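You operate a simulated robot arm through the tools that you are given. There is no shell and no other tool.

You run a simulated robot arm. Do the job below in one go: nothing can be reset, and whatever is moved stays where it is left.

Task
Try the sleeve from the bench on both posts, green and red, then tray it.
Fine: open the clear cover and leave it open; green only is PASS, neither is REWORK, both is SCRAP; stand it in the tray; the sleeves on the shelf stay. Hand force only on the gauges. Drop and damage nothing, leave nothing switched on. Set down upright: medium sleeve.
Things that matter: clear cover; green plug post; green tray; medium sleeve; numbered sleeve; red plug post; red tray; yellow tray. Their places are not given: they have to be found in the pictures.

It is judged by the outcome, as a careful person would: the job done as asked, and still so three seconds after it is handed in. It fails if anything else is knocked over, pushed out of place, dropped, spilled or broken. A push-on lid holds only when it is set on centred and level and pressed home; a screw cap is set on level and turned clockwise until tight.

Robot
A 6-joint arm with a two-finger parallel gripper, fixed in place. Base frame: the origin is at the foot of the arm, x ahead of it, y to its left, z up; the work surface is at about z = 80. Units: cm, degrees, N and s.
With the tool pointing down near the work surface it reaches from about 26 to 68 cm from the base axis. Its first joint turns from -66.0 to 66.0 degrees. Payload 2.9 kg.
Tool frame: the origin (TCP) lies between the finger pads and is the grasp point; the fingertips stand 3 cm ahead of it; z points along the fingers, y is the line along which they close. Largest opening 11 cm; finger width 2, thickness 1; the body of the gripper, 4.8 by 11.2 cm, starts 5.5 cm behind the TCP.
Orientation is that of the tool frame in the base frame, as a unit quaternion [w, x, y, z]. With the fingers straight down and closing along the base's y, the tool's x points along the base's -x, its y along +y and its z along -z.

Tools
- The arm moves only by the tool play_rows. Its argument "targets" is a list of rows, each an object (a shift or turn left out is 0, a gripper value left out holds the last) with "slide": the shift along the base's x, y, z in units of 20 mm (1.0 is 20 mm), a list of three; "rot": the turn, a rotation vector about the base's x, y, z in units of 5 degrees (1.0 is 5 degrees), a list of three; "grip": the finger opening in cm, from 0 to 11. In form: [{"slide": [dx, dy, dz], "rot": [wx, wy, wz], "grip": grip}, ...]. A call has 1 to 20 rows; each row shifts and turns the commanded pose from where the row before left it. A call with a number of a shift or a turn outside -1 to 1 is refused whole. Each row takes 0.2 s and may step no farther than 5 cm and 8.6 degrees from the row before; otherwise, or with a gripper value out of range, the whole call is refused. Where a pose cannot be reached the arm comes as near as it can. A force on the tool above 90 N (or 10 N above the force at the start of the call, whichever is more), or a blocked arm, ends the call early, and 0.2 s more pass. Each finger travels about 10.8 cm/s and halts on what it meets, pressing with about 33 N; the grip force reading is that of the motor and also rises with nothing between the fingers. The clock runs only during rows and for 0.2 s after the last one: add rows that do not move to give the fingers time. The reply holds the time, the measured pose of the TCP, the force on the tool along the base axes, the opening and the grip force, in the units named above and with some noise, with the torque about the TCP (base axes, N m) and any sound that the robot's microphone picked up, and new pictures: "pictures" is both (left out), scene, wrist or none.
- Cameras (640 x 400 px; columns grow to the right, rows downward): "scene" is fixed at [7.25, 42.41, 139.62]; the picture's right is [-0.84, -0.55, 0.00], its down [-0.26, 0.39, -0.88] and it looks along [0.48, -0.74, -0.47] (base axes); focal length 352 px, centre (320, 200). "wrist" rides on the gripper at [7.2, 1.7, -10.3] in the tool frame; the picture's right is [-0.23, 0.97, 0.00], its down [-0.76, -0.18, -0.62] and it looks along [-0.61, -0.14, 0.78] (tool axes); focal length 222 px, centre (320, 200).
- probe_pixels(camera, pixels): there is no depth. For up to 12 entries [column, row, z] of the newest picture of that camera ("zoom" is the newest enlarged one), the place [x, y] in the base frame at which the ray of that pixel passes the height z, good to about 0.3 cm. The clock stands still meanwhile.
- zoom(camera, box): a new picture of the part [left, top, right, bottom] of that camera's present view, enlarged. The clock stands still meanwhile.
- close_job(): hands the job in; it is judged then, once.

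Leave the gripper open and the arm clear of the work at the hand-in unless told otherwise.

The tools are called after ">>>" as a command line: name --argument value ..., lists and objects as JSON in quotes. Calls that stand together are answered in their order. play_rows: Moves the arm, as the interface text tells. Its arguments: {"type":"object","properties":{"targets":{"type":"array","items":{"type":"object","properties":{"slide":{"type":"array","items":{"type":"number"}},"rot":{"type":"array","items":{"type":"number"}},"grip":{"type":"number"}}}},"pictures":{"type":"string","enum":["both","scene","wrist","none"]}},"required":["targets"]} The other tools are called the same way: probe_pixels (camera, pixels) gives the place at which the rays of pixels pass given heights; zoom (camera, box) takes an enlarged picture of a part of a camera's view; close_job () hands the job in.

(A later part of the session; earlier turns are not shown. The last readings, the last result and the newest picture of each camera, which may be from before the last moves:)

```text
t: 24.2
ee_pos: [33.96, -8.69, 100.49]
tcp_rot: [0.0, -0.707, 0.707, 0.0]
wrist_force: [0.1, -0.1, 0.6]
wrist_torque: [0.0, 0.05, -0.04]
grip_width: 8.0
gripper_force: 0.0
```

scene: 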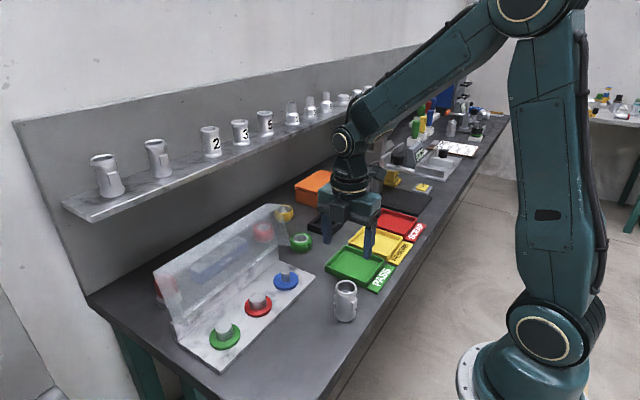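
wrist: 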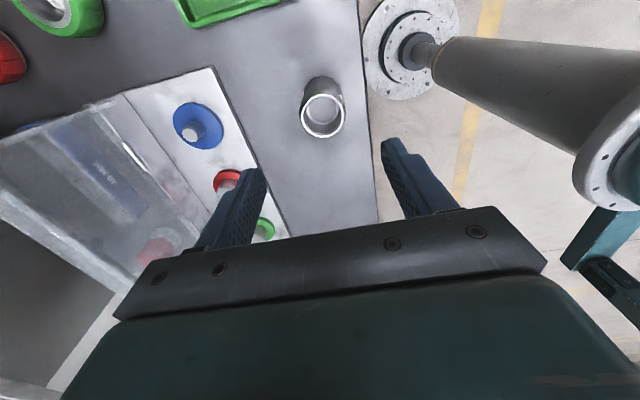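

>>> probe_pixels --camera "wrist" --pixels '[[323, 115.5, 88], [323, 115.5, 87.5], [302, 115, 88], [344.5, 115, 88], [322, 94, 80]]'

>>> zoom --camera "wrist" --box '[280, 60, 370, 150]'

>>> zoom --camera "scene" --box '[300, 230, 400, 330]'

```text
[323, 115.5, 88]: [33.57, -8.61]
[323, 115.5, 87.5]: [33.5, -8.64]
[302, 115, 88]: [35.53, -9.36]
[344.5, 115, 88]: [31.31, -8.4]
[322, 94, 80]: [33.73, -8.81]
```

```text
4.44 times, centred on (325, 105) of wrist
```

zoom: 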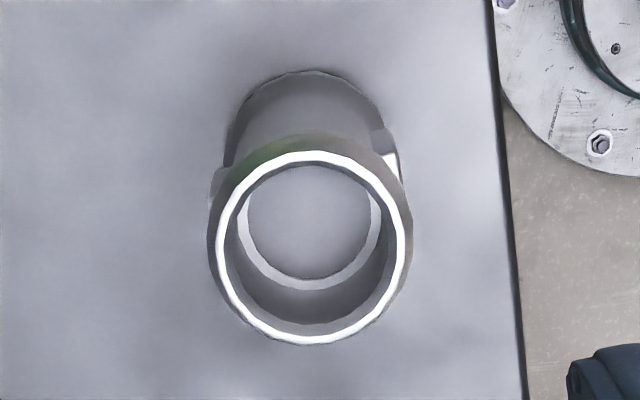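

```text
4.00 times, centred on (350, 280) of scene
```

zoom: 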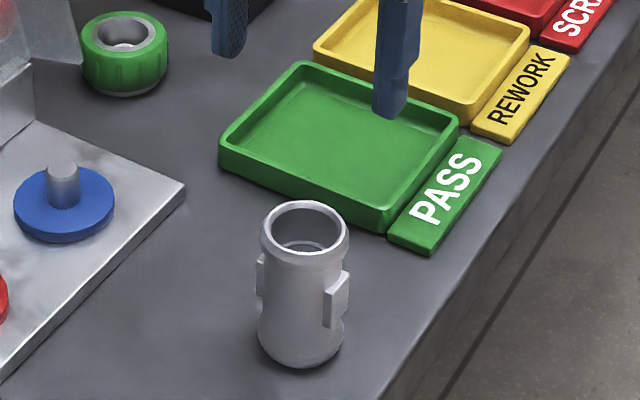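

The sleeve centre is near (33.65,-8.7) and its flats are aligned with x. I'll shift slightly and descend with 8 cm opening to just above the rim, then check.

>>> play_rows --targets '[{"slide": [-0.12, 0, -0.9]}, {"slide": [0, 0, -0.9]}, {"slide": [0, 0, -0.9]}, {"slide": [0, 0, -0.9]}, {}]'

```text
t: 25.4
ee_pos: [33.82, -8.71, 93.19]
tcp_rot: [0.0, -0.707, 0.707, 0.0]
wrist_force: [-0.2, 0.2, -0.6]
wrist_torque: [0.02, 0.0, 0.02]
grip_width: 8.01
gripper_force: 0.1
```

scene: 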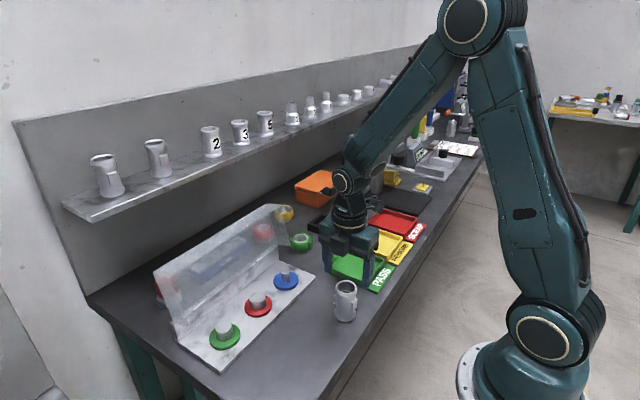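
wrist: 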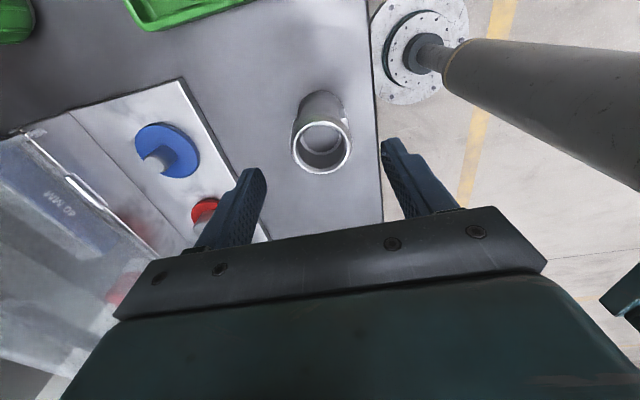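

>>> probe_pixels --camera "wrist" --pixels '[[322.5, 146, 88], [292, 146, 88], [353, 146, 88], [321, 113, 80]]'

>>> zoom --camera "wrist" --box '[230, 70, 430, 220]'

```text
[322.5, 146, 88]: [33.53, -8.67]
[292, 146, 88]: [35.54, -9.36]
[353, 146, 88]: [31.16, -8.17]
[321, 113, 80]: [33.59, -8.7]
```

```text
2.67 times, centred on (330, 145) of wrist
```

zoom: 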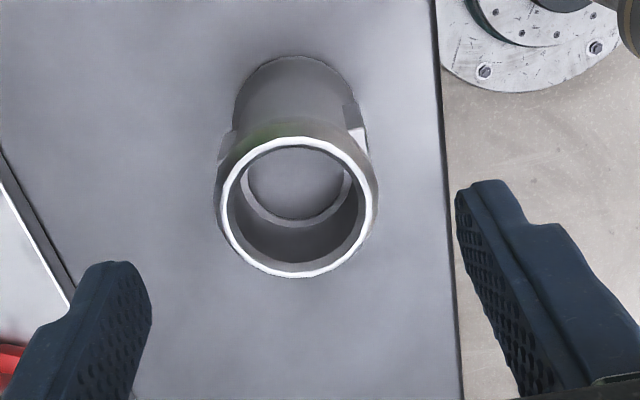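

The sleeve centre is at (33.5,-8.7) and sits between the fingers. I'll descend to z≈84.2 and close gently on the flats.

>>> play_rows --targets '[{"slide": [-0.14, 0, -0.9]}, {"slide": [0, 0, -0.9]}, {"slide": [0, 0, -0.9]}, {"slide": [0, 0, -0.9]}, {"slide": [0, 0, -0.85]}, {}, {}]'

```text
t: 27.0
ee_pos: [33.51, -8.63, 84.38]
tcp_rot: [0.0, 0.708, -0.706, 0.0]
wrist_force: [0.4, 0.6, 0.4]
wrist_torque: [-0.02, -0.03, 0.0]
grip_width: 8.01
gripper_force: 0.1
```

scene: 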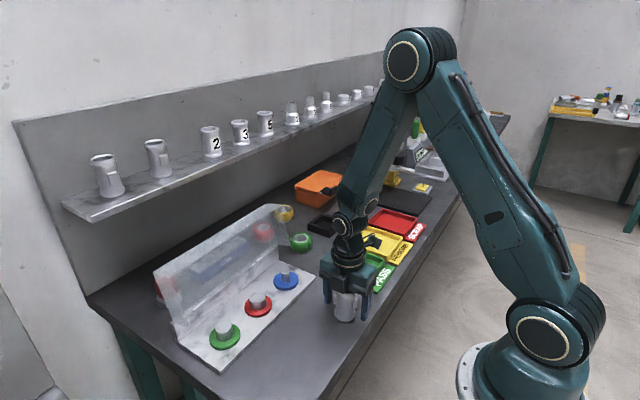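
wrist: 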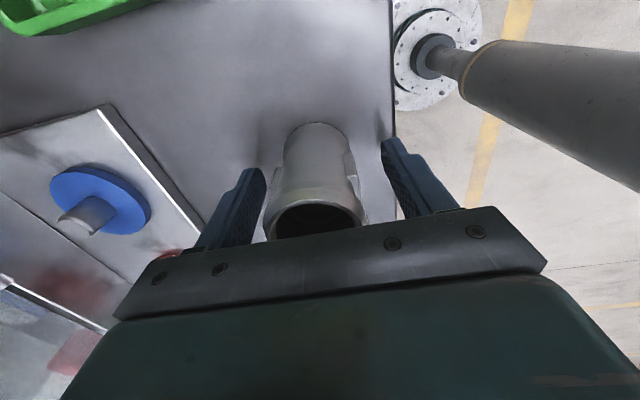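

>>> zoom --camera "scene" --box '[300, 240, 400, 340]'

>>> zoom --camera "wrist" --box '[220, 100, 440, 260]'

```text
4.00 times, centred on (350, 290) of scene
```

zoom: 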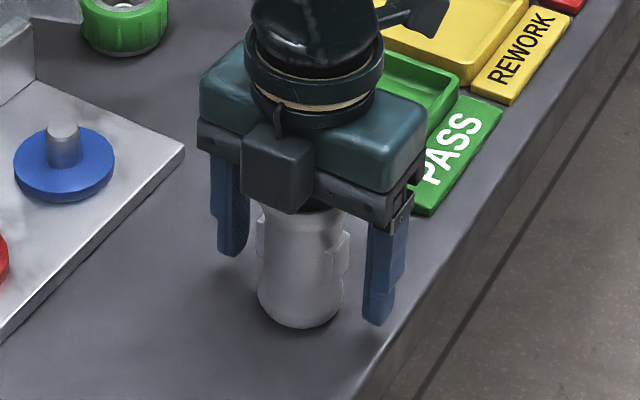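

```text
2.50 times, centred on (330, 180) of wrist
```

zoom: 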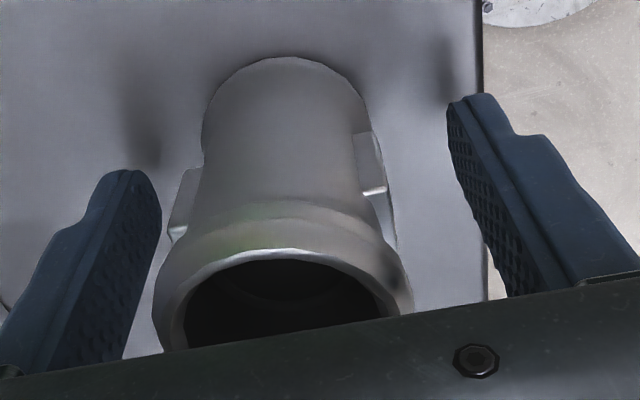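

The fingers straddle the flats at mid-height. I'll close now.

>>> play_rows --targets '[{"grip": 6}, {"grip": 5.2}, {"grip": 4.6}, {"grip": 3.6}, {}, {}]'

```text
t: 28.4
ee_pos: [33.54, -8.45, 84.51]
tcp_rot: [0.001, 0.707, -0.707, 0.0]
wrist_force: [2.4, 0.4, 2.2]
wrist_torque: [0.03, -0.01, -0.01]
grip_width: 4.82
gripper_force: 32.5
```

scene: 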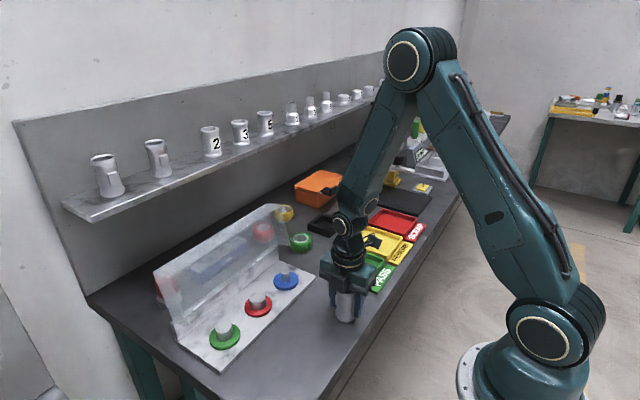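
wrist: 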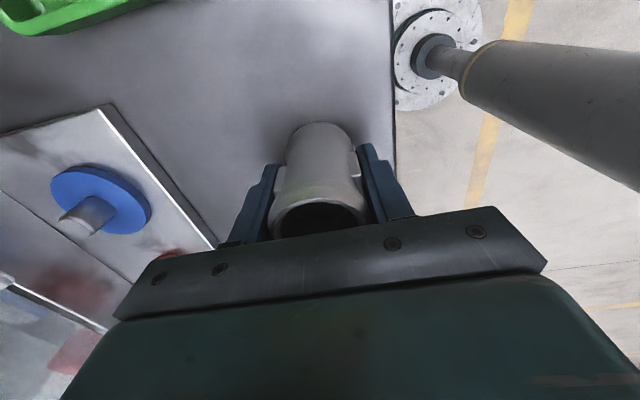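

The sleeve is held across its flats (4.82 cm, 32 N). The open cover's front wall overhangs around x 55–59, z 98. I'll lift first, then turn the tool back by -90° so the wide hand body lies along y and stays clear of the cover.

>>> play_rows --targets '[{"slide": [0, 0, 0.3]}, {"slide": [0, 0, 0.6]}, {"slide": [0, 0, 0.9]}, {"slide": [0, 0, 1]}, {"slide": [0, 0, 1]}, {"slide": [0, 0, 1]}, {"slide": [0, 0, 1]}, {"slide": [0, 0, 1]}, {"slide": [0, 0, 1]}, {"slide": [0, 0, 1]}, {}]'

```text
t: 30.8
ee_pos: [33.44, -8.62, 102.19]
tcp_rot: [0.0, 0.707, -0.707, 0.0]
wrist_force: [-0.4, -0.1, -3.3]
wrist_torque: [-0.02, 0.02, 0.01]
grip_width: 4.82
gripper_force: 32.7
```

scene: 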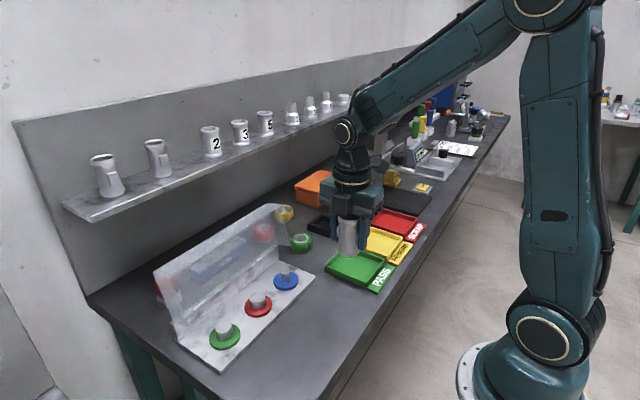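
wrist: 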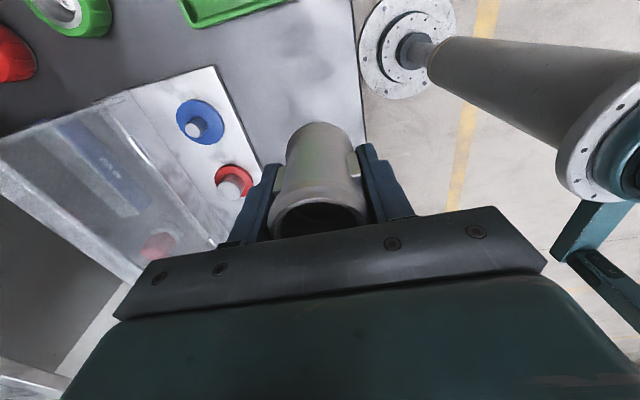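

The sleeve is lifted, with about -3.3 N from its weight. Next I'll rotate -90° while travelling over the green post at (50.6,10.8), keeping z 102.

>>> play_rows --targets '[{"slide": [0.476, 0.539, 0], "rot": [0, 0, -1]}, {"slide": [0.476, 0.539, 0], "rot": [0, 0, -1]}, {"slide": [0.476, 0.539, 0], "rot": [0, 0, -1]}, {"slide": [0.476, 0.539, 0], "rot": [0, 0, -1]}, {"slide": [0.476, 0.539, 0], "rot": [0, 0, -1]}, {"slide": [0.476, 0.539, 0], "rot": [0, 0, -1]}, {"slide": [0.476, 0.539, 0], "rot": [0, 0, -1]}, {"slide": [0.476, 0.539, 0], "rot": [0, 0, -1]}, {"slide": [0.476, 0.539, 0], "rot": [0, 0, -1]}, {"slide": [0.476, 0.539, 0], "rot": [0, 0, -1]}, {"slide": [0.476, 0.539, 0], "rot": [0, 0, -1]}, {"slide": [0.476, 0.539, 0], "rot": [0, 0, -1]}, {"slide": [0.476, 0.539, 0], "rot": [0, 0, -1]}, {"slide": [0.476, 0.539, 0], "rot": [0, 0, -1]}, {"slide": [0.476, 0.539, 0], "rot": [0, 0, -1]}, {"slide": [0.476, 0.539, 0], "rot": [0, 0, -1]}, {"slide": [0.476, 0.539, 0], "rot": [0, 0, -1]}, {"slide": [0.476, 0.539, 0], "rot": [0, 0, -1]}, {}]'

```text
t: 34.8
ee_pos: [50.63, 10.73, 101.99]
tcp_rot: [0.0, 0.0, 1.0, 0.0]
wrist_force: [0.3, -0.1, -3.0]
wrist_torque: [-0.01, -0.02, 0.03]
grip_width: 4.84
gripper_force: 32.4
```

scene: 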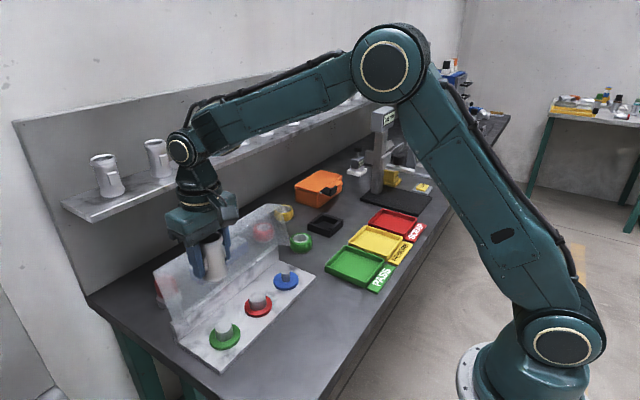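
wrist: 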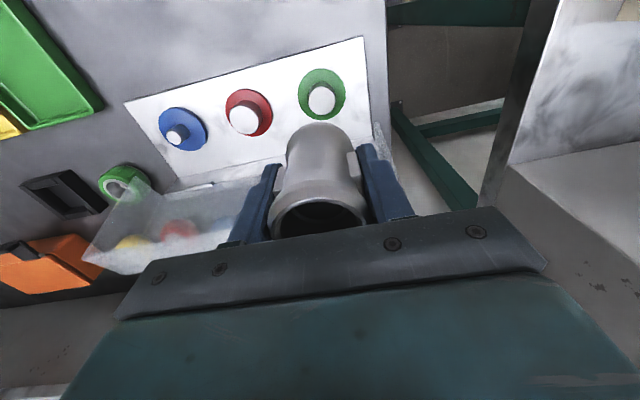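

The hand is above the green post with its body along y. I'll refine the post positions from this view (green peg top near (322,100), red near (243,120)).

>>> zoom --camera "wrist" --box '[210, 50, 380, 170]'

>>> zoom --camera "scene" --box '[140, 220, 300, 370]'

```text
3.33 times, centred on (295, 110) of wrist
```

zoom: 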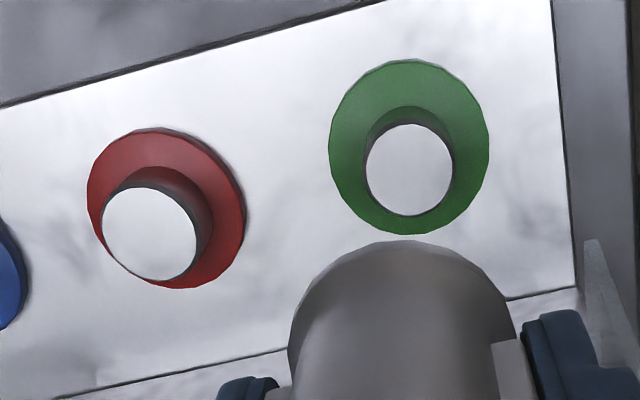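

```text
2.67 times, centred on (220, 295) of scene
```

zoom: 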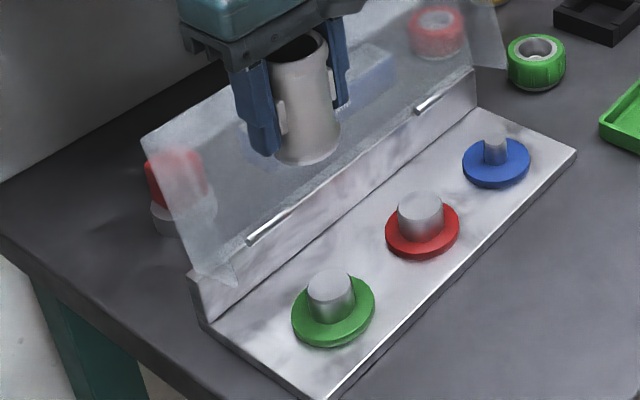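

>>> probe_pixels --camera "wrist" --pixels '[[321.7, 100.7, 84], [321.7, 100.7, 84.5], [321.7, 100.7, 85], [244, 119.9, 84], [244, 119.9, 84.5], [308.5, 101, 84.3], [335, 100, 84.3], [229.6, 119, 84.3], [258.2, 121, 84.3]]'

>>> probe_pixels --camera "zoom" --pixels '[[330, 284, 84], [330, 284, 84.5], [330, 284, 85], [420, 208, 84], [420, 208, 84.5], [420, 208, 85]]'

```text
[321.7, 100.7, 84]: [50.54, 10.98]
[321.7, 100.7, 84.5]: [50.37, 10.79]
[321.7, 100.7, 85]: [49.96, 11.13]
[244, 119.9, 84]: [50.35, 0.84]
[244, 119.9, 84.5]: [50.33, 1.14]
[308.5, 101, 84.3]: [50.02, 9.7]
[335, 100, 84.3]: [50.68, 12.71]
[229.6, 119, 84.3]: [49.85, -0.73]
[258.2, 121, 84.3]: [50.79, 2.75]
```

```text
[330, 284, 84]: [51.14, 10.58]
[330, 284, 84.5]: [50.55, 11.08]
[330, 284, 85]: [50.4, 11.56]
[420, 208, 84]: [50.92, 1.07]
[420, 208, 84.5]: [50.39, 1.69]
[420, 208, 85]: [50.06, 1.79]
```

The estimates average to green ≈(50.5,10.85). I'll descend to put the sleeve bottom about 0.6 cm above the green post's top, then compare alignment visually.

>>> play_rows --targets '[{"slide": [0, 0.05, -0.9]}, {"slide": [0, 0, -0.9]}, {"slide": [0, 0, -0.9]}, {"slide": [0, 0, -0.9]}, {"slide": [0, 0, -0.9]}, {"slide": [0, 0, -0.9]}, {"slide": [0, 0, -0.6]}, {}]'

>>> zoom --camera "scene" --box '[170, 270, 280, 370]'

>>> zoom --camera "wrist" --box '[220, 40, 420, 240]'

```text
t: 36.6
ee_pos: [50.58, 10.84, 90.05]
tcp_rot: [0.0, -0.001, 1.0, 0.0]
wrist_force: [0.2, 0.3, -4.0]
wrist_torque: [-0.01, 0.0, 0.0]
grip_width: 4.82
gripper_force: 33.6
```

scene: 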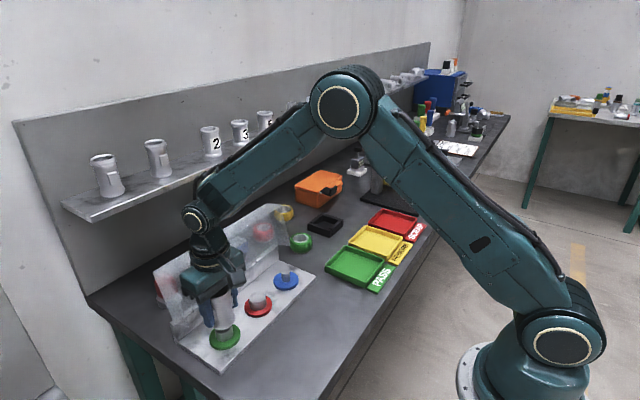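
wrist: 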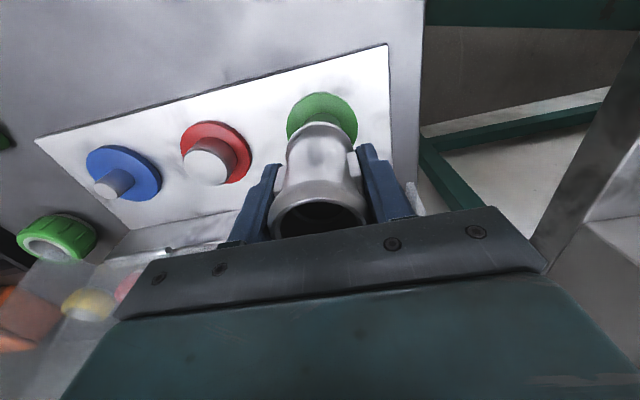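

```text
4.00 times, centred on (225, 320) of scene
```

zoom: 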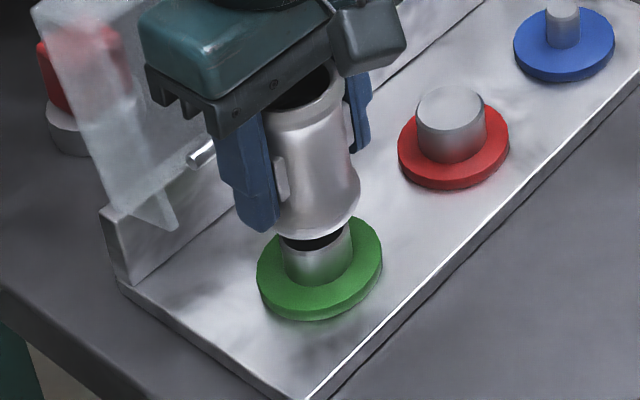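

```text
2.00 times, centred on (320, 140) of wrist
```

zoom: 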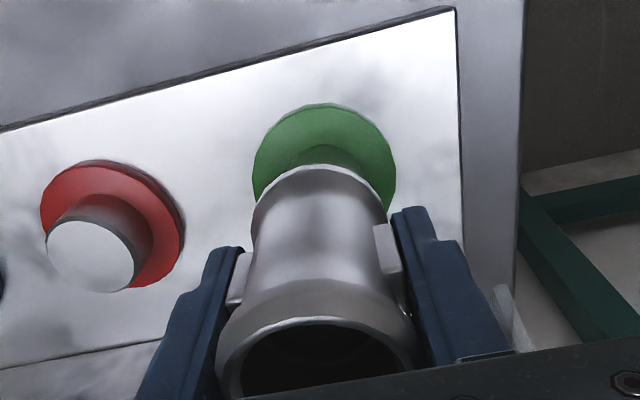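

The camera model matches the held sleeve well. I'll zoom in harder on both views to measure the residual offset between the sleeve's lower rim and the post/collar.

>>> zoom --camera "scene" --box '[202, 305, 250, 355]'

>>> zoom --camera "wrist" --box '[275, 80, 370, 160]'

```text
8.00 times, centred on (226, 330) of scene
```

zoom: 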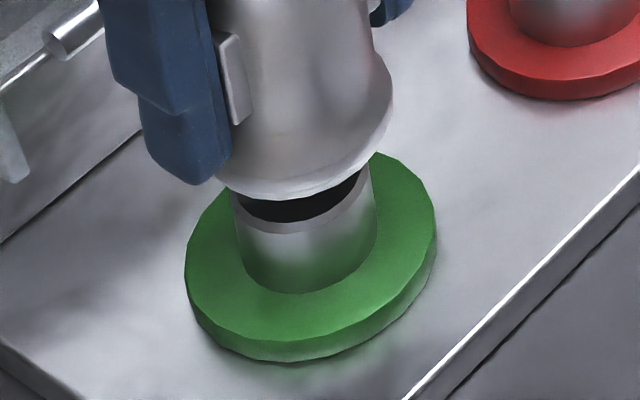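

```text
5.00 times, centred on (322, 120) of wrist
```

zoom: 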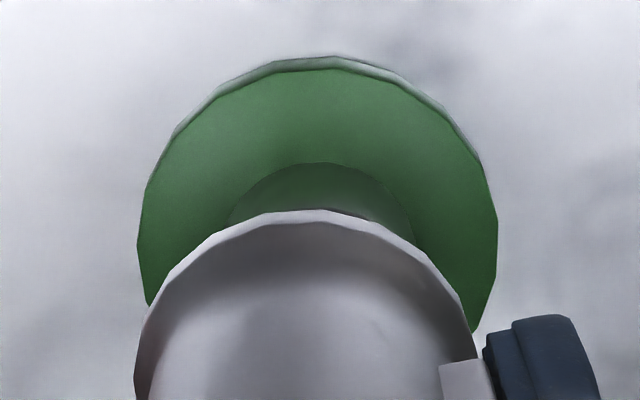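

Measurements show the post is about 0.13 cm further in x and 0.11 cm further in y than the sleeve axis. I'll shift by that and go down to a small gap for a recheck.

>>> play_rows --targets '[{"slide": [0.065, 0.057, 0]}, {"slide": [0, 0, -0.25]}, {}, {}]' --pictures "none"

>>> zoom --camera "scene" --box '[202, 305, 250, 355]'

>>> zoom --camera "wrist" --box '[275, 80, 370, 160]'

```text
t: 37.6
ee_pos: [50.76, 10.78, 89.49]
tcp_rot: [0.001, 0.0, 1.0, 0.0]
wrist_force: [-0.9, 0.2, -3.6]
wrist_torque: [0.0, 0.02, 0.01]
grip_width: 4.83
gripper_force: 33.0
```

```text
8.00 times, centred on (226, 330) of scene
```

zoom: 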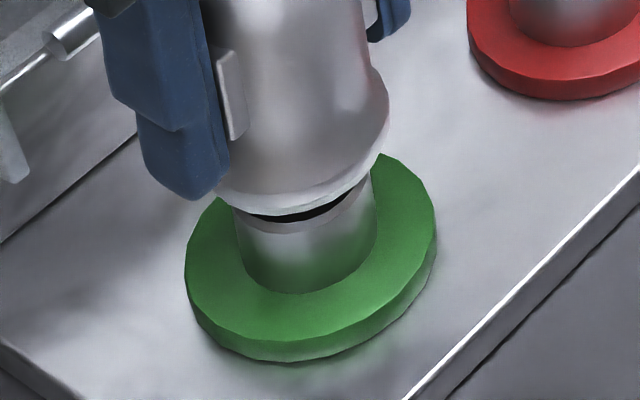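

```text
5.00 times, centred on (322, 120) of wrist
```

zoom: 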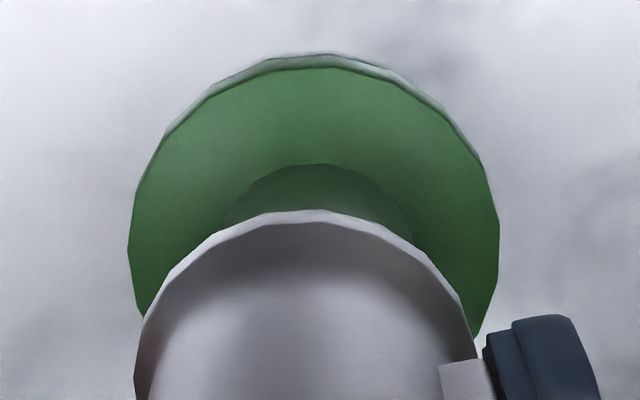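

Alignment is within about 0.1 cm. I'll nudge (-0.05,+0.05) and lower in small steps while reading the force.

>>> play_rows --targets '[{"slide": [-0.03, 0.025, -0.2]}, {"slide": [0, 0, -0.05]}, {}, {}]' --pictures "none"

>>> zoom --camera "scene" --box '[202, 305, 250, 355]'

>>> zoom --camera "wrist" --box '[275, 80, 370, 160]'

```text
t: 38.6
ee_pos: [50.65, 11.0, 89.05]
tcp_rot: [0.0, 0.0, 1.0, 0.001]
wrist_force: [0.0, 0.3, -3.4]
wrist_torque: [-0.02, 0.0, -0.01]
grip_width: 4.81
gripper_force: 33.2
```

```text
8.00 times, centred on (226, 330) of scene
```

zoom: 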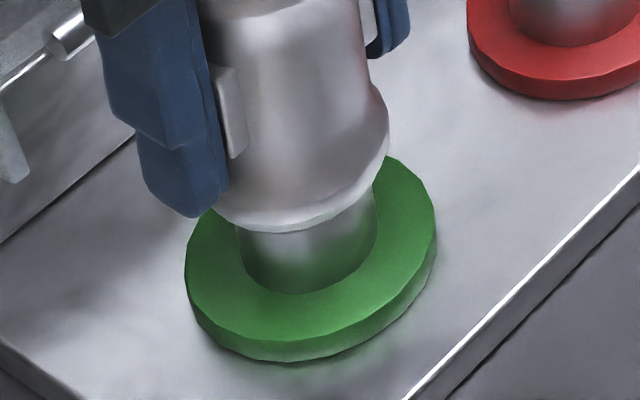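

```text
5.00 times, centred on (322, 120) of wrist
```

zoom: 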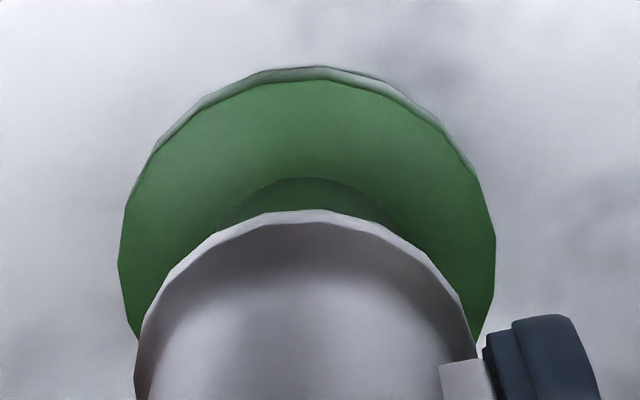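

Still free with no contact. The residuals suggest a tiny shift of about (+0.08,-0.05) cm. I'll apply it and lower another 0.3 cm.

>>> play_rows --targets '[{"slide": [0.04, -0.025, 0]}, {"slide": [0, 0, -0.1]}, {"slide": [0, 0, -0.05]}, {}, {}]' --pictures "none"

>>> zoom --camera "scene" --box '[202, 305, 250, 355]'

>>> zoom --camera "wrist" --box '[275, 80, 370, 160]'

```text
t: 39.8
ee_pos: [50.86, 10.96, 88.78]
tcp_rot: [0.0, 0.0, 1.0, 0.0]
wrist_force: [-0.5, -0.1, -3.9]
wrist_torque: [0.0, -0.02, -0.02]
grip_width: 4.8
gripper_force: 32.9
```

```text
8.00 times, centred on (226, 330) of scene
```

zoom: 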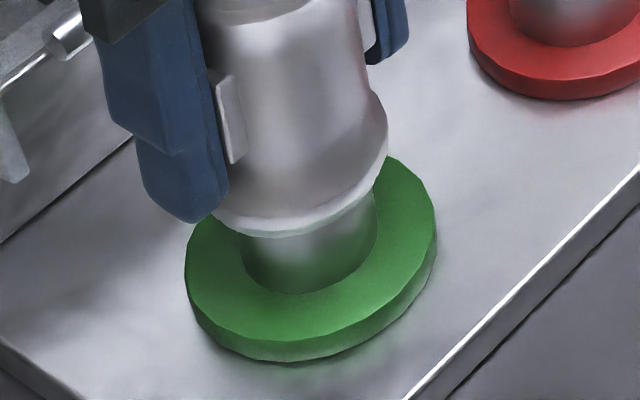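

```text
5.00 times, centred on (322, 120) of wrist
```

zoom: 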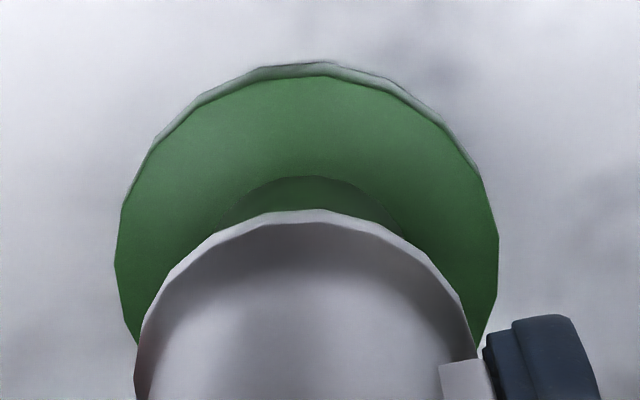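

Still free at z 88.8. I'll continue down 0.3 cm.

>>> play_rows --targets '[{"slide": [0, -0.01, -0.05]}, {"slide": [0, 0, -0.05]}, {"slide": [0, 0, -0.05]}, {}, {}]' --pictures "none"

>>> zoom --camera "scene" --box '[202, 305, 250, 355]'

```text
t: 41.0
ee_pos: [50.86, 10.99, 88.37]
tcp_rot: [0.0, -0.001, 1.0, 0.0]
wrist_force: [-0.5, -0.7, -3.6]
wrist_torque: [-0.03, 0.06, 0.02]
grip_width: 4.8
gripper_force: 33.1
```

```text
8.00 times, centred on (226, 330) of scene
```

zoom: 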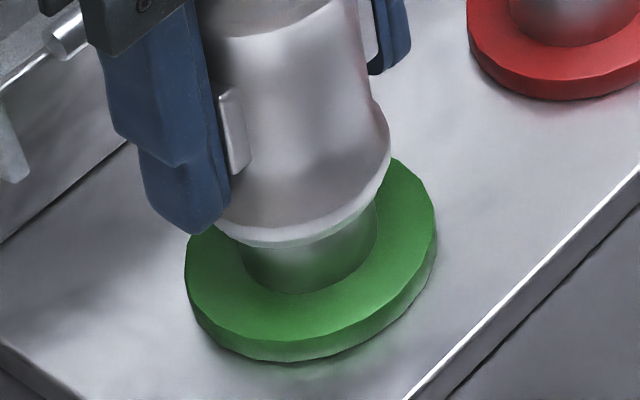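

By pixel measures the lip is still about 0.2 cm above the post's top. I'll continue gently down 0.3 cm.

>>> play_rows --targets '[{"slide": [0, 0, -0.05]}, {"slide": [0, 0, -0.05]}, {"slide": [0, 0, -0.05]}, {}, {}]' --pictures "none"

```text
t: 42.2
ee_pos: [50.74, 10.99, 87.96]
tcp_rot: [-0.003, -0.001, 1.0, 0.0]
wrist_force: [-10.4, 2.3, -8.5]
wrist_torque: [0.07, 0.36, 0.03]
grip_width: 4.81
gripper_force: 33.2
```

A small contact force appeared: x -10, z -8.5. I'll look before going on.

>>> zoom --camera "scene" --box '[202, 305, 250, 355]'

>>> zoom --camera "wrist" --box '[275, 80, 370, 160]'

>>> zoom --camera "scene" --box '[140, 190, 300, 350]'

```text
8.00 times, centred on (226, 330) of scene
```

zoom: 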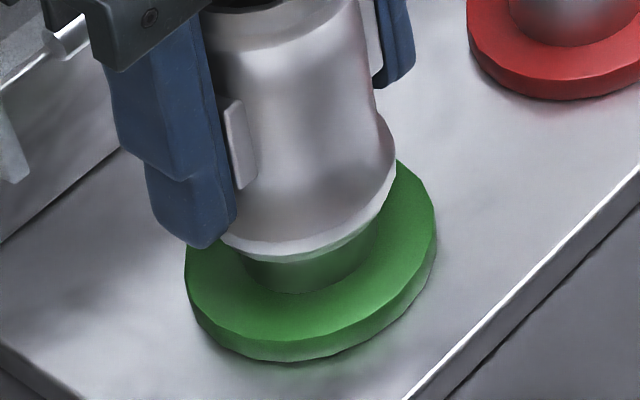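

```text
5.00 times, centred on (322, 120) of wrist
```

zoom: 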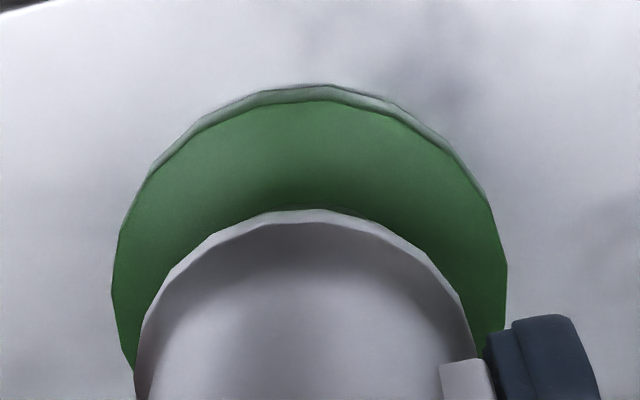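

```text
2.50 times, centred on (220, 270) of scene
```

zoom: 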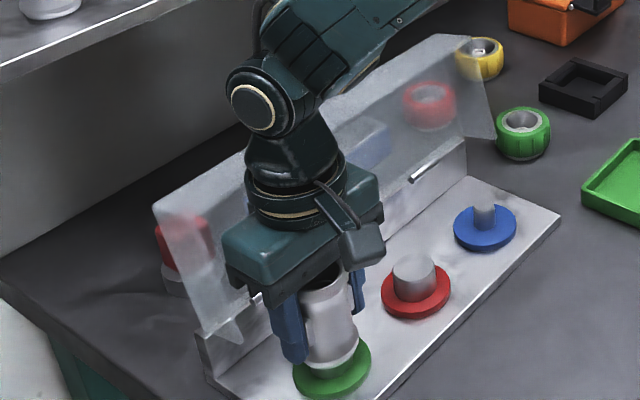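

The sleeve lip is now about 0.3 cm below the post's top, so it has started over the green post. The side force says to shift slightly toward -x. I'll comply and continue down in small steps.

>>> play_rows --targets '[{"slide": [-0.05, 0.01, 0]}, {}, {}]' --pictures "none"

```text
t: 43.0
ee_pos: [50.64, 10.92, 87.97]
tcp_rot: [-0.001, -0.001, 1.0, 0.0]
wrist_force: [-11.2, 4.5, -8.4]
wrist_torque: [0.12, 0.38, 0.04]
grip_width: 4.79
gripper_force: 33.1
```

>>> play_rows --targets '[{"slide": [-0.03, 0.02, -0.05]}, {}, {}]' --pictures "none"

```text
t: 43.8
ee_pos: [50.65, 10.96, 88.08]
tcp_rot: [0.001, 0.001, 1.0, 0.0]
wrist_force: [-7.0, -0.1, 0.5]
wrist_torque: [-0.01, 0.31, 0.05]
grip_width: 4.81
gripper_force: 32.8
```

>>> play_rows --targets '[{"slide": [-0.04, 0, 0]}, {"slide": [0, 0, -0.05]}, {}, {}]' --pictures "none"

>>> zoom --camera "scene" --box '[202, 305, 250, 355]'

>>> zoom --camera "wrist" --box '[275, 80, 370, 160]'

```text
t: 44.8
ee_pos: [50.58, 10.99, 87.97]
tcp_rot: [-0.001, 0.0, 1.0, 0.0]
wrist_force: [-0.3, 0.6, -3.0]
wrist_torque: [0.07, 0.02, 0.0]
grip_width: 4.8
gripper_force: 32.9
```

```text
8.00 times, centred on (226, 330) of scene
```

zoom: 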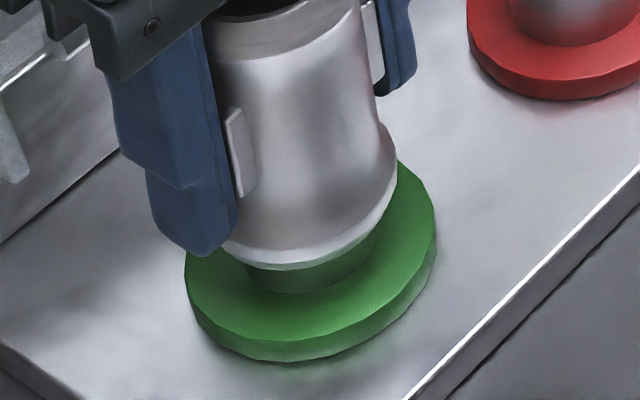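

```text
5.00 times, centred on (322, 120) of wrist
```

zoom: 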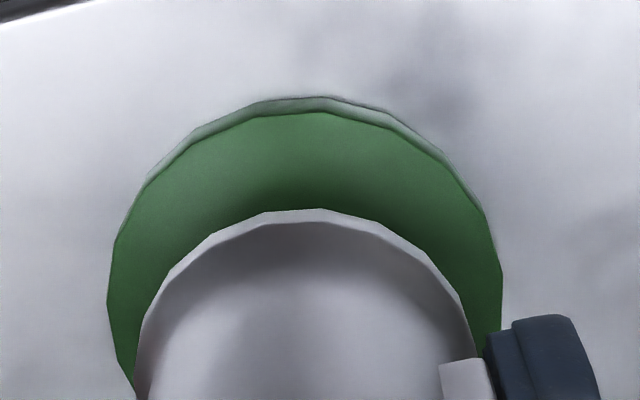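

The side force is gone and the sleeve is about 0.6 cm onto the green post. I'll continue down gently.

>>> play_rows --targets '[{"slide": [0, -0.01, -0.1]}, {"slide": [0, 0, -0.1]}, {}, {}]' --pictures "none"

```text
t: 45.8
ee_pos: [50.66, 10.99, 87.55]
tcp_rot: [0.0, 0.0, 1.0, 0.0]
wrist_force: [-0.5, 0.4, -4.1]
wrist_torque: [-0.01, -0.02, 0.02]
grip_width: 4.8
gripper_force: 33.0
```

The sleeve slides freely, reading only its own weight. I'll continue down until it seats on the collar.

>>> play_rows --targets '[{"slide": [0, 0, -0.1]}, {"slide": [0, 0, -0.1]}, {"slide": [0, 0, -0.05]}, {}, {}]' --pictures "none"

>>> zoom --camera "scene" --box '[202, 305, 250, 355]'

```text
t: 47.0
ee_pos: [50.45, 10.98, 87.16]
tcp_rot: [0.0, -0.001, 1.0, 0.0]
wrist_force: [0.1, -0.3, -4.3]
wrist_torque: [0.01, 0.02, 0.0]
grip_width: 4.83
gripper_force: 33.0
```

```text
8.00 times, centred on (226, 330) of scene
```

zoom: 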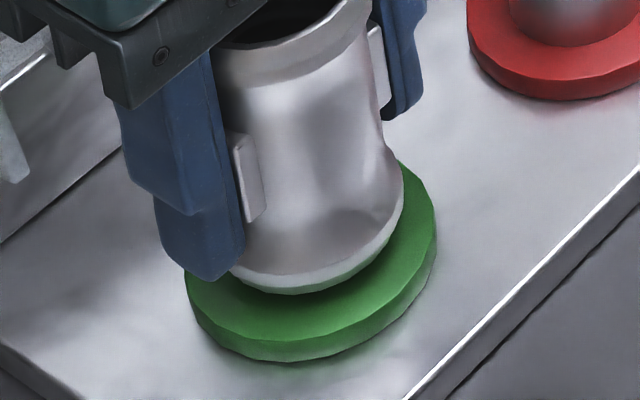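

It is about 0.6 cm from the collar and still free. I'll go the rest of the way gently.

>>> play_rows --targets '[{"slide": [0, 0, -0.1]}, {"slide": [0, 0, -0.1]}, {"slide": [0, 0, -0.05]}, {}, {}]' --pictures "none"

>>> zoom --camera "scene" --box '[202, 305, 250, 355]'

>>> zoom --camera "wrist" --box '[275, 80, 370, 160]'

```text
t: 48.2
ee_pos: [50.61, 10.98, 86.51]
tcp_rot: [-0.001, 0.0, 1.0, 0.0]
wrist_force: [0.2, -0.3, -4.1]
wrist_torque: [0.01, 0.0, 0.0]
grip_width: 4.83
gripper_force: 32.5
```

```text
8.00 times, centred on (226, 330) of scene
```

zoom: 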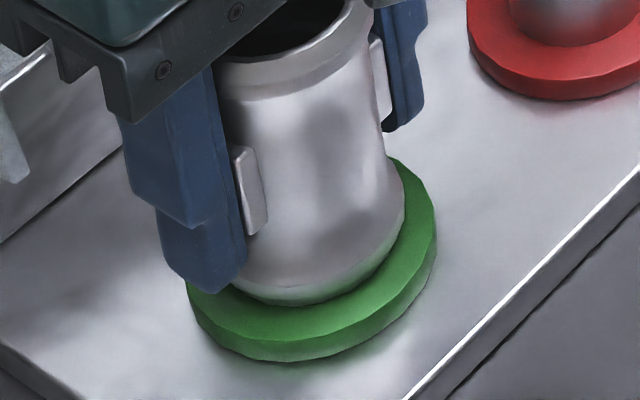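

```text
5.00 times, centred on (322, 120) of wrist
```

zoom: 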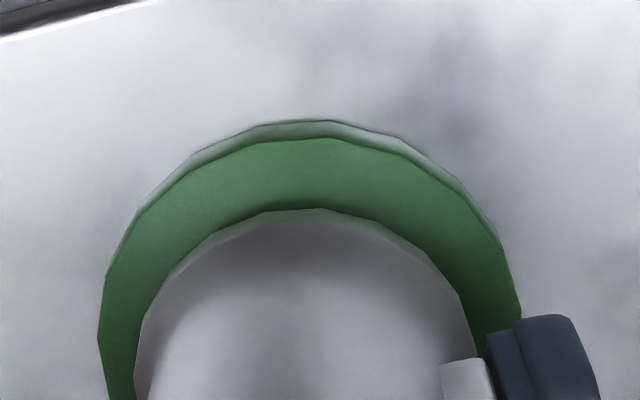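

Almost seated. I'll take two more small steps until light contact with the collar.

>>> play_rows --targets '[{"slide": [0, 0, -0.06]}, {"slide": [0, 0, -0.06]}, {}, {}]' --pictures "none"

```text
t: 49.2
ee_pos: [50.72, 11.12, 86.48]
tcp_rot: [0.001, -0.001, 1.0, 0.002]
wrist_force: [-8.3, -0.1, 25.5]
wrist_torque: [-0.17, 0.28, 0.02]
grip_width: 4.85
gripper_force: 33.6
```

It seated on the collar with light contact (about 29 N), so the green post GOES. I'll lift straight up off it and move 10 cm in -y to above the red post.

>>> play_rows --targets '[{"slide": [0, -0.02, 0.1]}, {"slide": [0, 0, 0.2]}, {"slide": [0, 0, 0.3]}, {"slide": [0, 0, 0.4]}, {"slide": [0, 0, 0.5]}, {"slide": [0, 0, 0.6]}, {"slide": [0, 0, 0.6]}, {"slide": [0, 0, 0.3]}, {}]' --pictures "none"

```text
t: 51.2
ee_pos: [50.5, 10.96, 92.32]
tcp_rot: [0.001, -0.001, 1.0, 0.0]
wrist_force: [0.4, 1.0, -3.1]
wrist_torque: [-0.03, 0.01, 0.04]
grip_width: 4.82
gripper_force: 33.2
```

>>> play_rows --targets '[{"slide": [0, -0.5, 0]}, {"slide": [0, -0.9, 0]}, {"slide": [0, -0.9, 0]}, {"slide": [0, -0.9, 0]}, {"slide": [0, -0.9, 0]}, {"slide": [0, -0.9, 0]}, {}, {"slide": [0, 0, -0.9]}, {}]'

>>> zoom --camera "scene" --box '[236, 280, 284, 330]'

>>> zoom --camera "wrist" --box '[275, 80, 370, 160]'

```text
t: 53.2
ee_pos: [50.62, 1.02, 90.39]
tcp_rot: [0.0, 0.0, 1.0, 0.0]
wrist_force: [0.3, -0.8, -3.7]
wrist_torque: [-0.01, 0.01, -0.01]
grip_width: 4.83
gripper_force: 33.3
```

scene: 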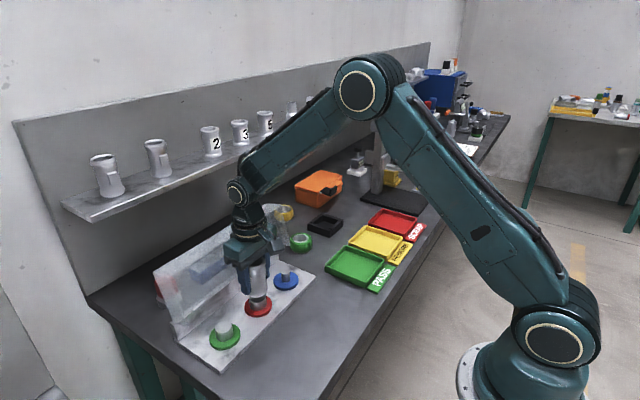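
wrist: 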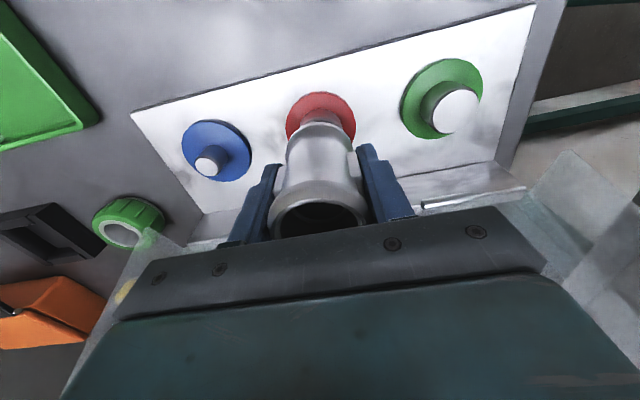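

```text
8.00 times, centred on (260, 305) of scene
```

zoom: 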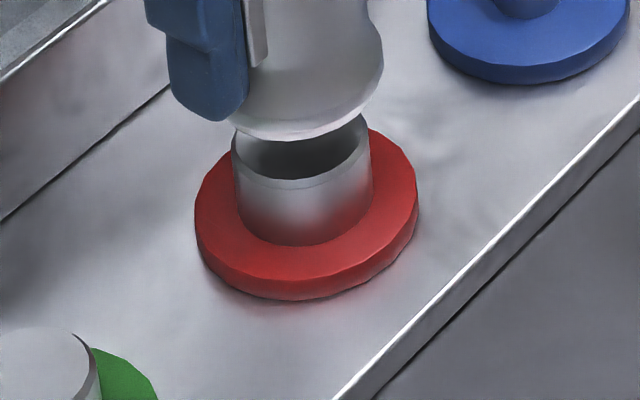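

```text
5.00 times, centred on (322, 120) of wrist
```

zoom: 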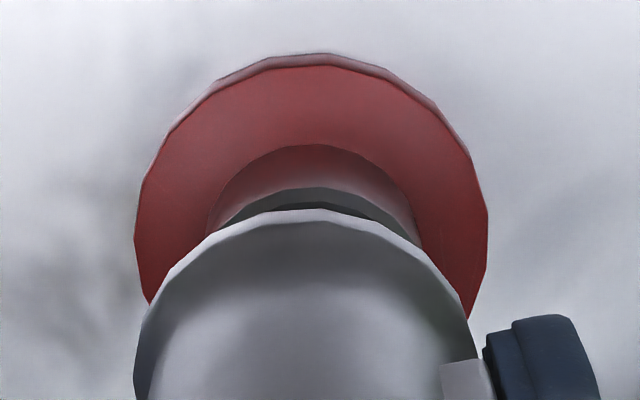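

The red post looks thicker (about 3.85 cm against 3.5 for green) and the sleeve is well centred over it. I'll lower to just above contact, then take tiny steps with force readings.

>>> play_rows --targets '[{"slide": [0, 0.01, -0.4]}, {"slide": [0, 0, -0.3]}, {"slide": [0, 0, -0.2]}, {}, {}]' --pictures "none"

>>> zoom --camera "scene" --box '[236, 280, 284, 330]'

>>> zoom --camera "wrist" --box '[275, 80, 370, 160]'

```text
t: 54.4
ee_pos: [50.54, 0.99, 88.76]
tcp_rot: [0.0, 0.0, 1.0, 0.0]
wrist_force: [0.7, -0.7, -3.7]
wrist_torque: [0.01, -0.02, 0.02]
grip_width: 4.83
gripper_force: 32.7
```

```text
8.00 times, centred on (260, 305) of scene
```

zoom: 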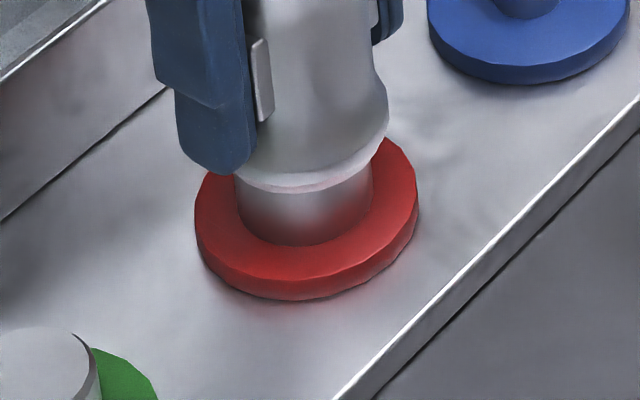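

```text
5.00 times, centred on (322, 120) of wrist
```

zoom: 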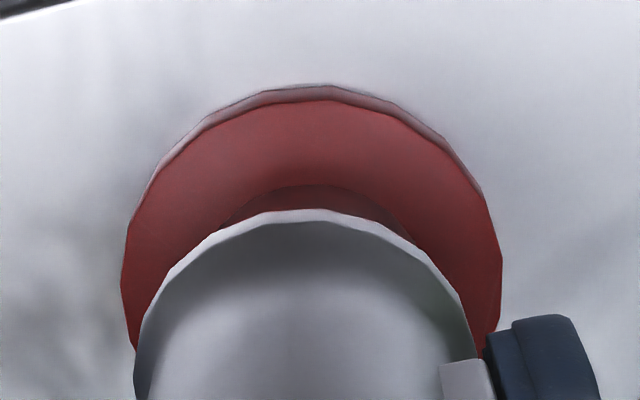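

Well centred. Now I'll lower in 0.1 cm steps to look for contact.

>>> play_rows --targets '[{"slide": [0, 0.01, -0.05]}, {"slide": [0, 0, -0.05]}, {"slide": [0, 0, -0.05]}, {}, {}]' --pictures "none"

```text
t: 55.6
ee_pos: [50.49, 0.98, 88.34]
tcp_rot: [0.0, 0.0, 1.0, 0.001]
wrist_force: [0.1, 0.3, -3.0]
wrist_torque: [0.01, -0.03, 0.0]
grip_width: 4.82
gripper_force: 33.8
```

>>> play_rows --targets '[{"slide": [0, 0, -0.05]}, {"slide": [0, 0, -0.05]}, {}, {}]' --pictures "none"

```text
t: 56.6
ee_pos: [50.63, 1.02, 88.34]
tcp_rot: [0.002, -0.001, 1.0, -0.001]
wrist_force: [-0.4, 1.7, 21.8]
wrist_torque: [0.22, 0.11, 0.0]
grip_width: 4.83
gripper_force: 33.4
```

Contact: about 25 N upward at z≈88.3, right at the post's top. That could mean it doesn't go, or that it's slightly misaligned (torque hints contact at +y/-x). I'll look, then retry with small offsets at light force.

>>> zoom --camera "scene" --box '[236, 280, 284, 330]'

>>> zoom --camera "wrist" --box '[275, 80, 370, 160]'

```text
8.00 times, centred on (260, 305) of scene
```

zoom: 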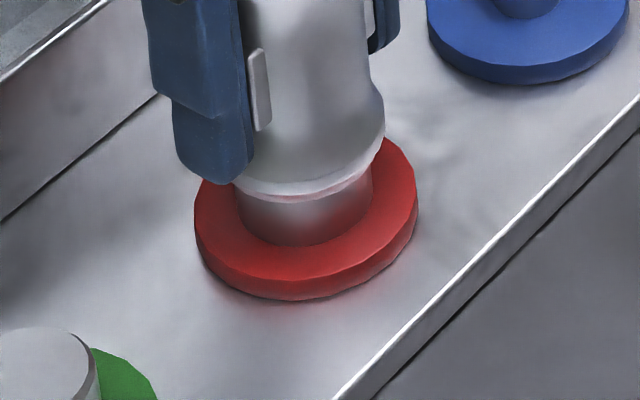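

```text
5.00 times, centred on (322, 120) of wrist
```

zoom: 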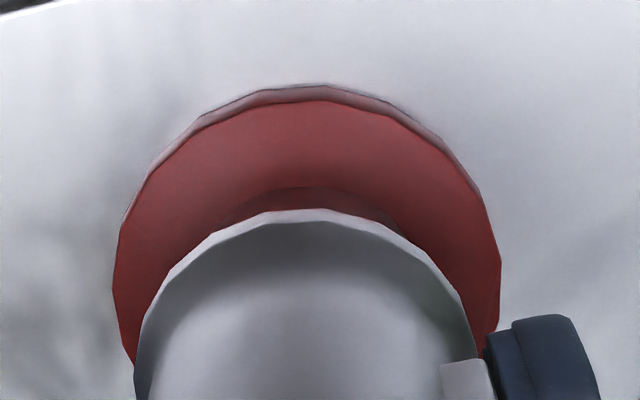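

The lip rests on the post's top rim. I'll make a small search by lifting 0.15, offsetting about 0.08 cm, and pressing lightly again.

>>> play_rows --targets '[{"slide": [0, 0, 0.075]}, {"slide": [-0.03, 0.04, 0]}, {"slide": [0, 0, -0.075]}, {}, {}]' --pictures "none"

```text
t: 57.8
ee_pos: [50.62, 0.97, 88.4]
tcp_rot: [0.002, 0.0, 1.0, 0.001]
wrist_force: [7.5, -2.6, 22.5]
wrist_torque: [-0.03, -0.43, -0.04]
grip_width: 4.85
gripper_force: 32.6
```

>>> play_rows --targets '[{"slide": [0, 0, 0.075]}, {"slide": [0.03, -0.02, 0]}, {"slide": [0, 0, -0.075]}, {}, {}]' --pictures "none"

>>> play_rows --targets '[{"slide": [0, 0, 0.075]}, {"slide": [0.03, -0.02, 0]}, {"slide": [0, 0, -0.075]}, {}, {}]' --pictures "none"

>>> play_rows --targets '[{"slide": [0, 0, 0.075]}, {"slide": [-0.03, -0.04, 0]}, {"slide": [0, 0, -0.075]}, {}, {}]' --pictures "none"

```text
t: 59.0
ee_pos: [50.55, 1.04, 88.2]
tcp_rot: [0.001, 0.0, 1.0, 0.0]
wrist_force: [3.4, -1.2, 23.3]
wrist_torque: [-0.13, -0.14, 0.03]
grip_width: 4.85
gripper_force: 32.9
```

```text
t: 60.2
ee_pos: [50.53, 0.95, 88.27]
tcp_rot: [0.0, -0.001, 1.0, 0.0]
wrist_force: [-3.7, 0.4, 25.0]
wrist_torque: [0.15, 0.24, 0.04]
grip_width: 4.82
gripper_force: 32.7
```

```text
t: 61.4
ee_pos: [50.69, 1.04, 88.22]
tcp_rot: [0.001, -0.001, 1.0, 0.001]
wrist_force: [5.1, 10.6, 10.8]
wrist_torque: [0.52, -0.24, 0.01]
grip_width: 4.81
gripper_force: 33.0
```

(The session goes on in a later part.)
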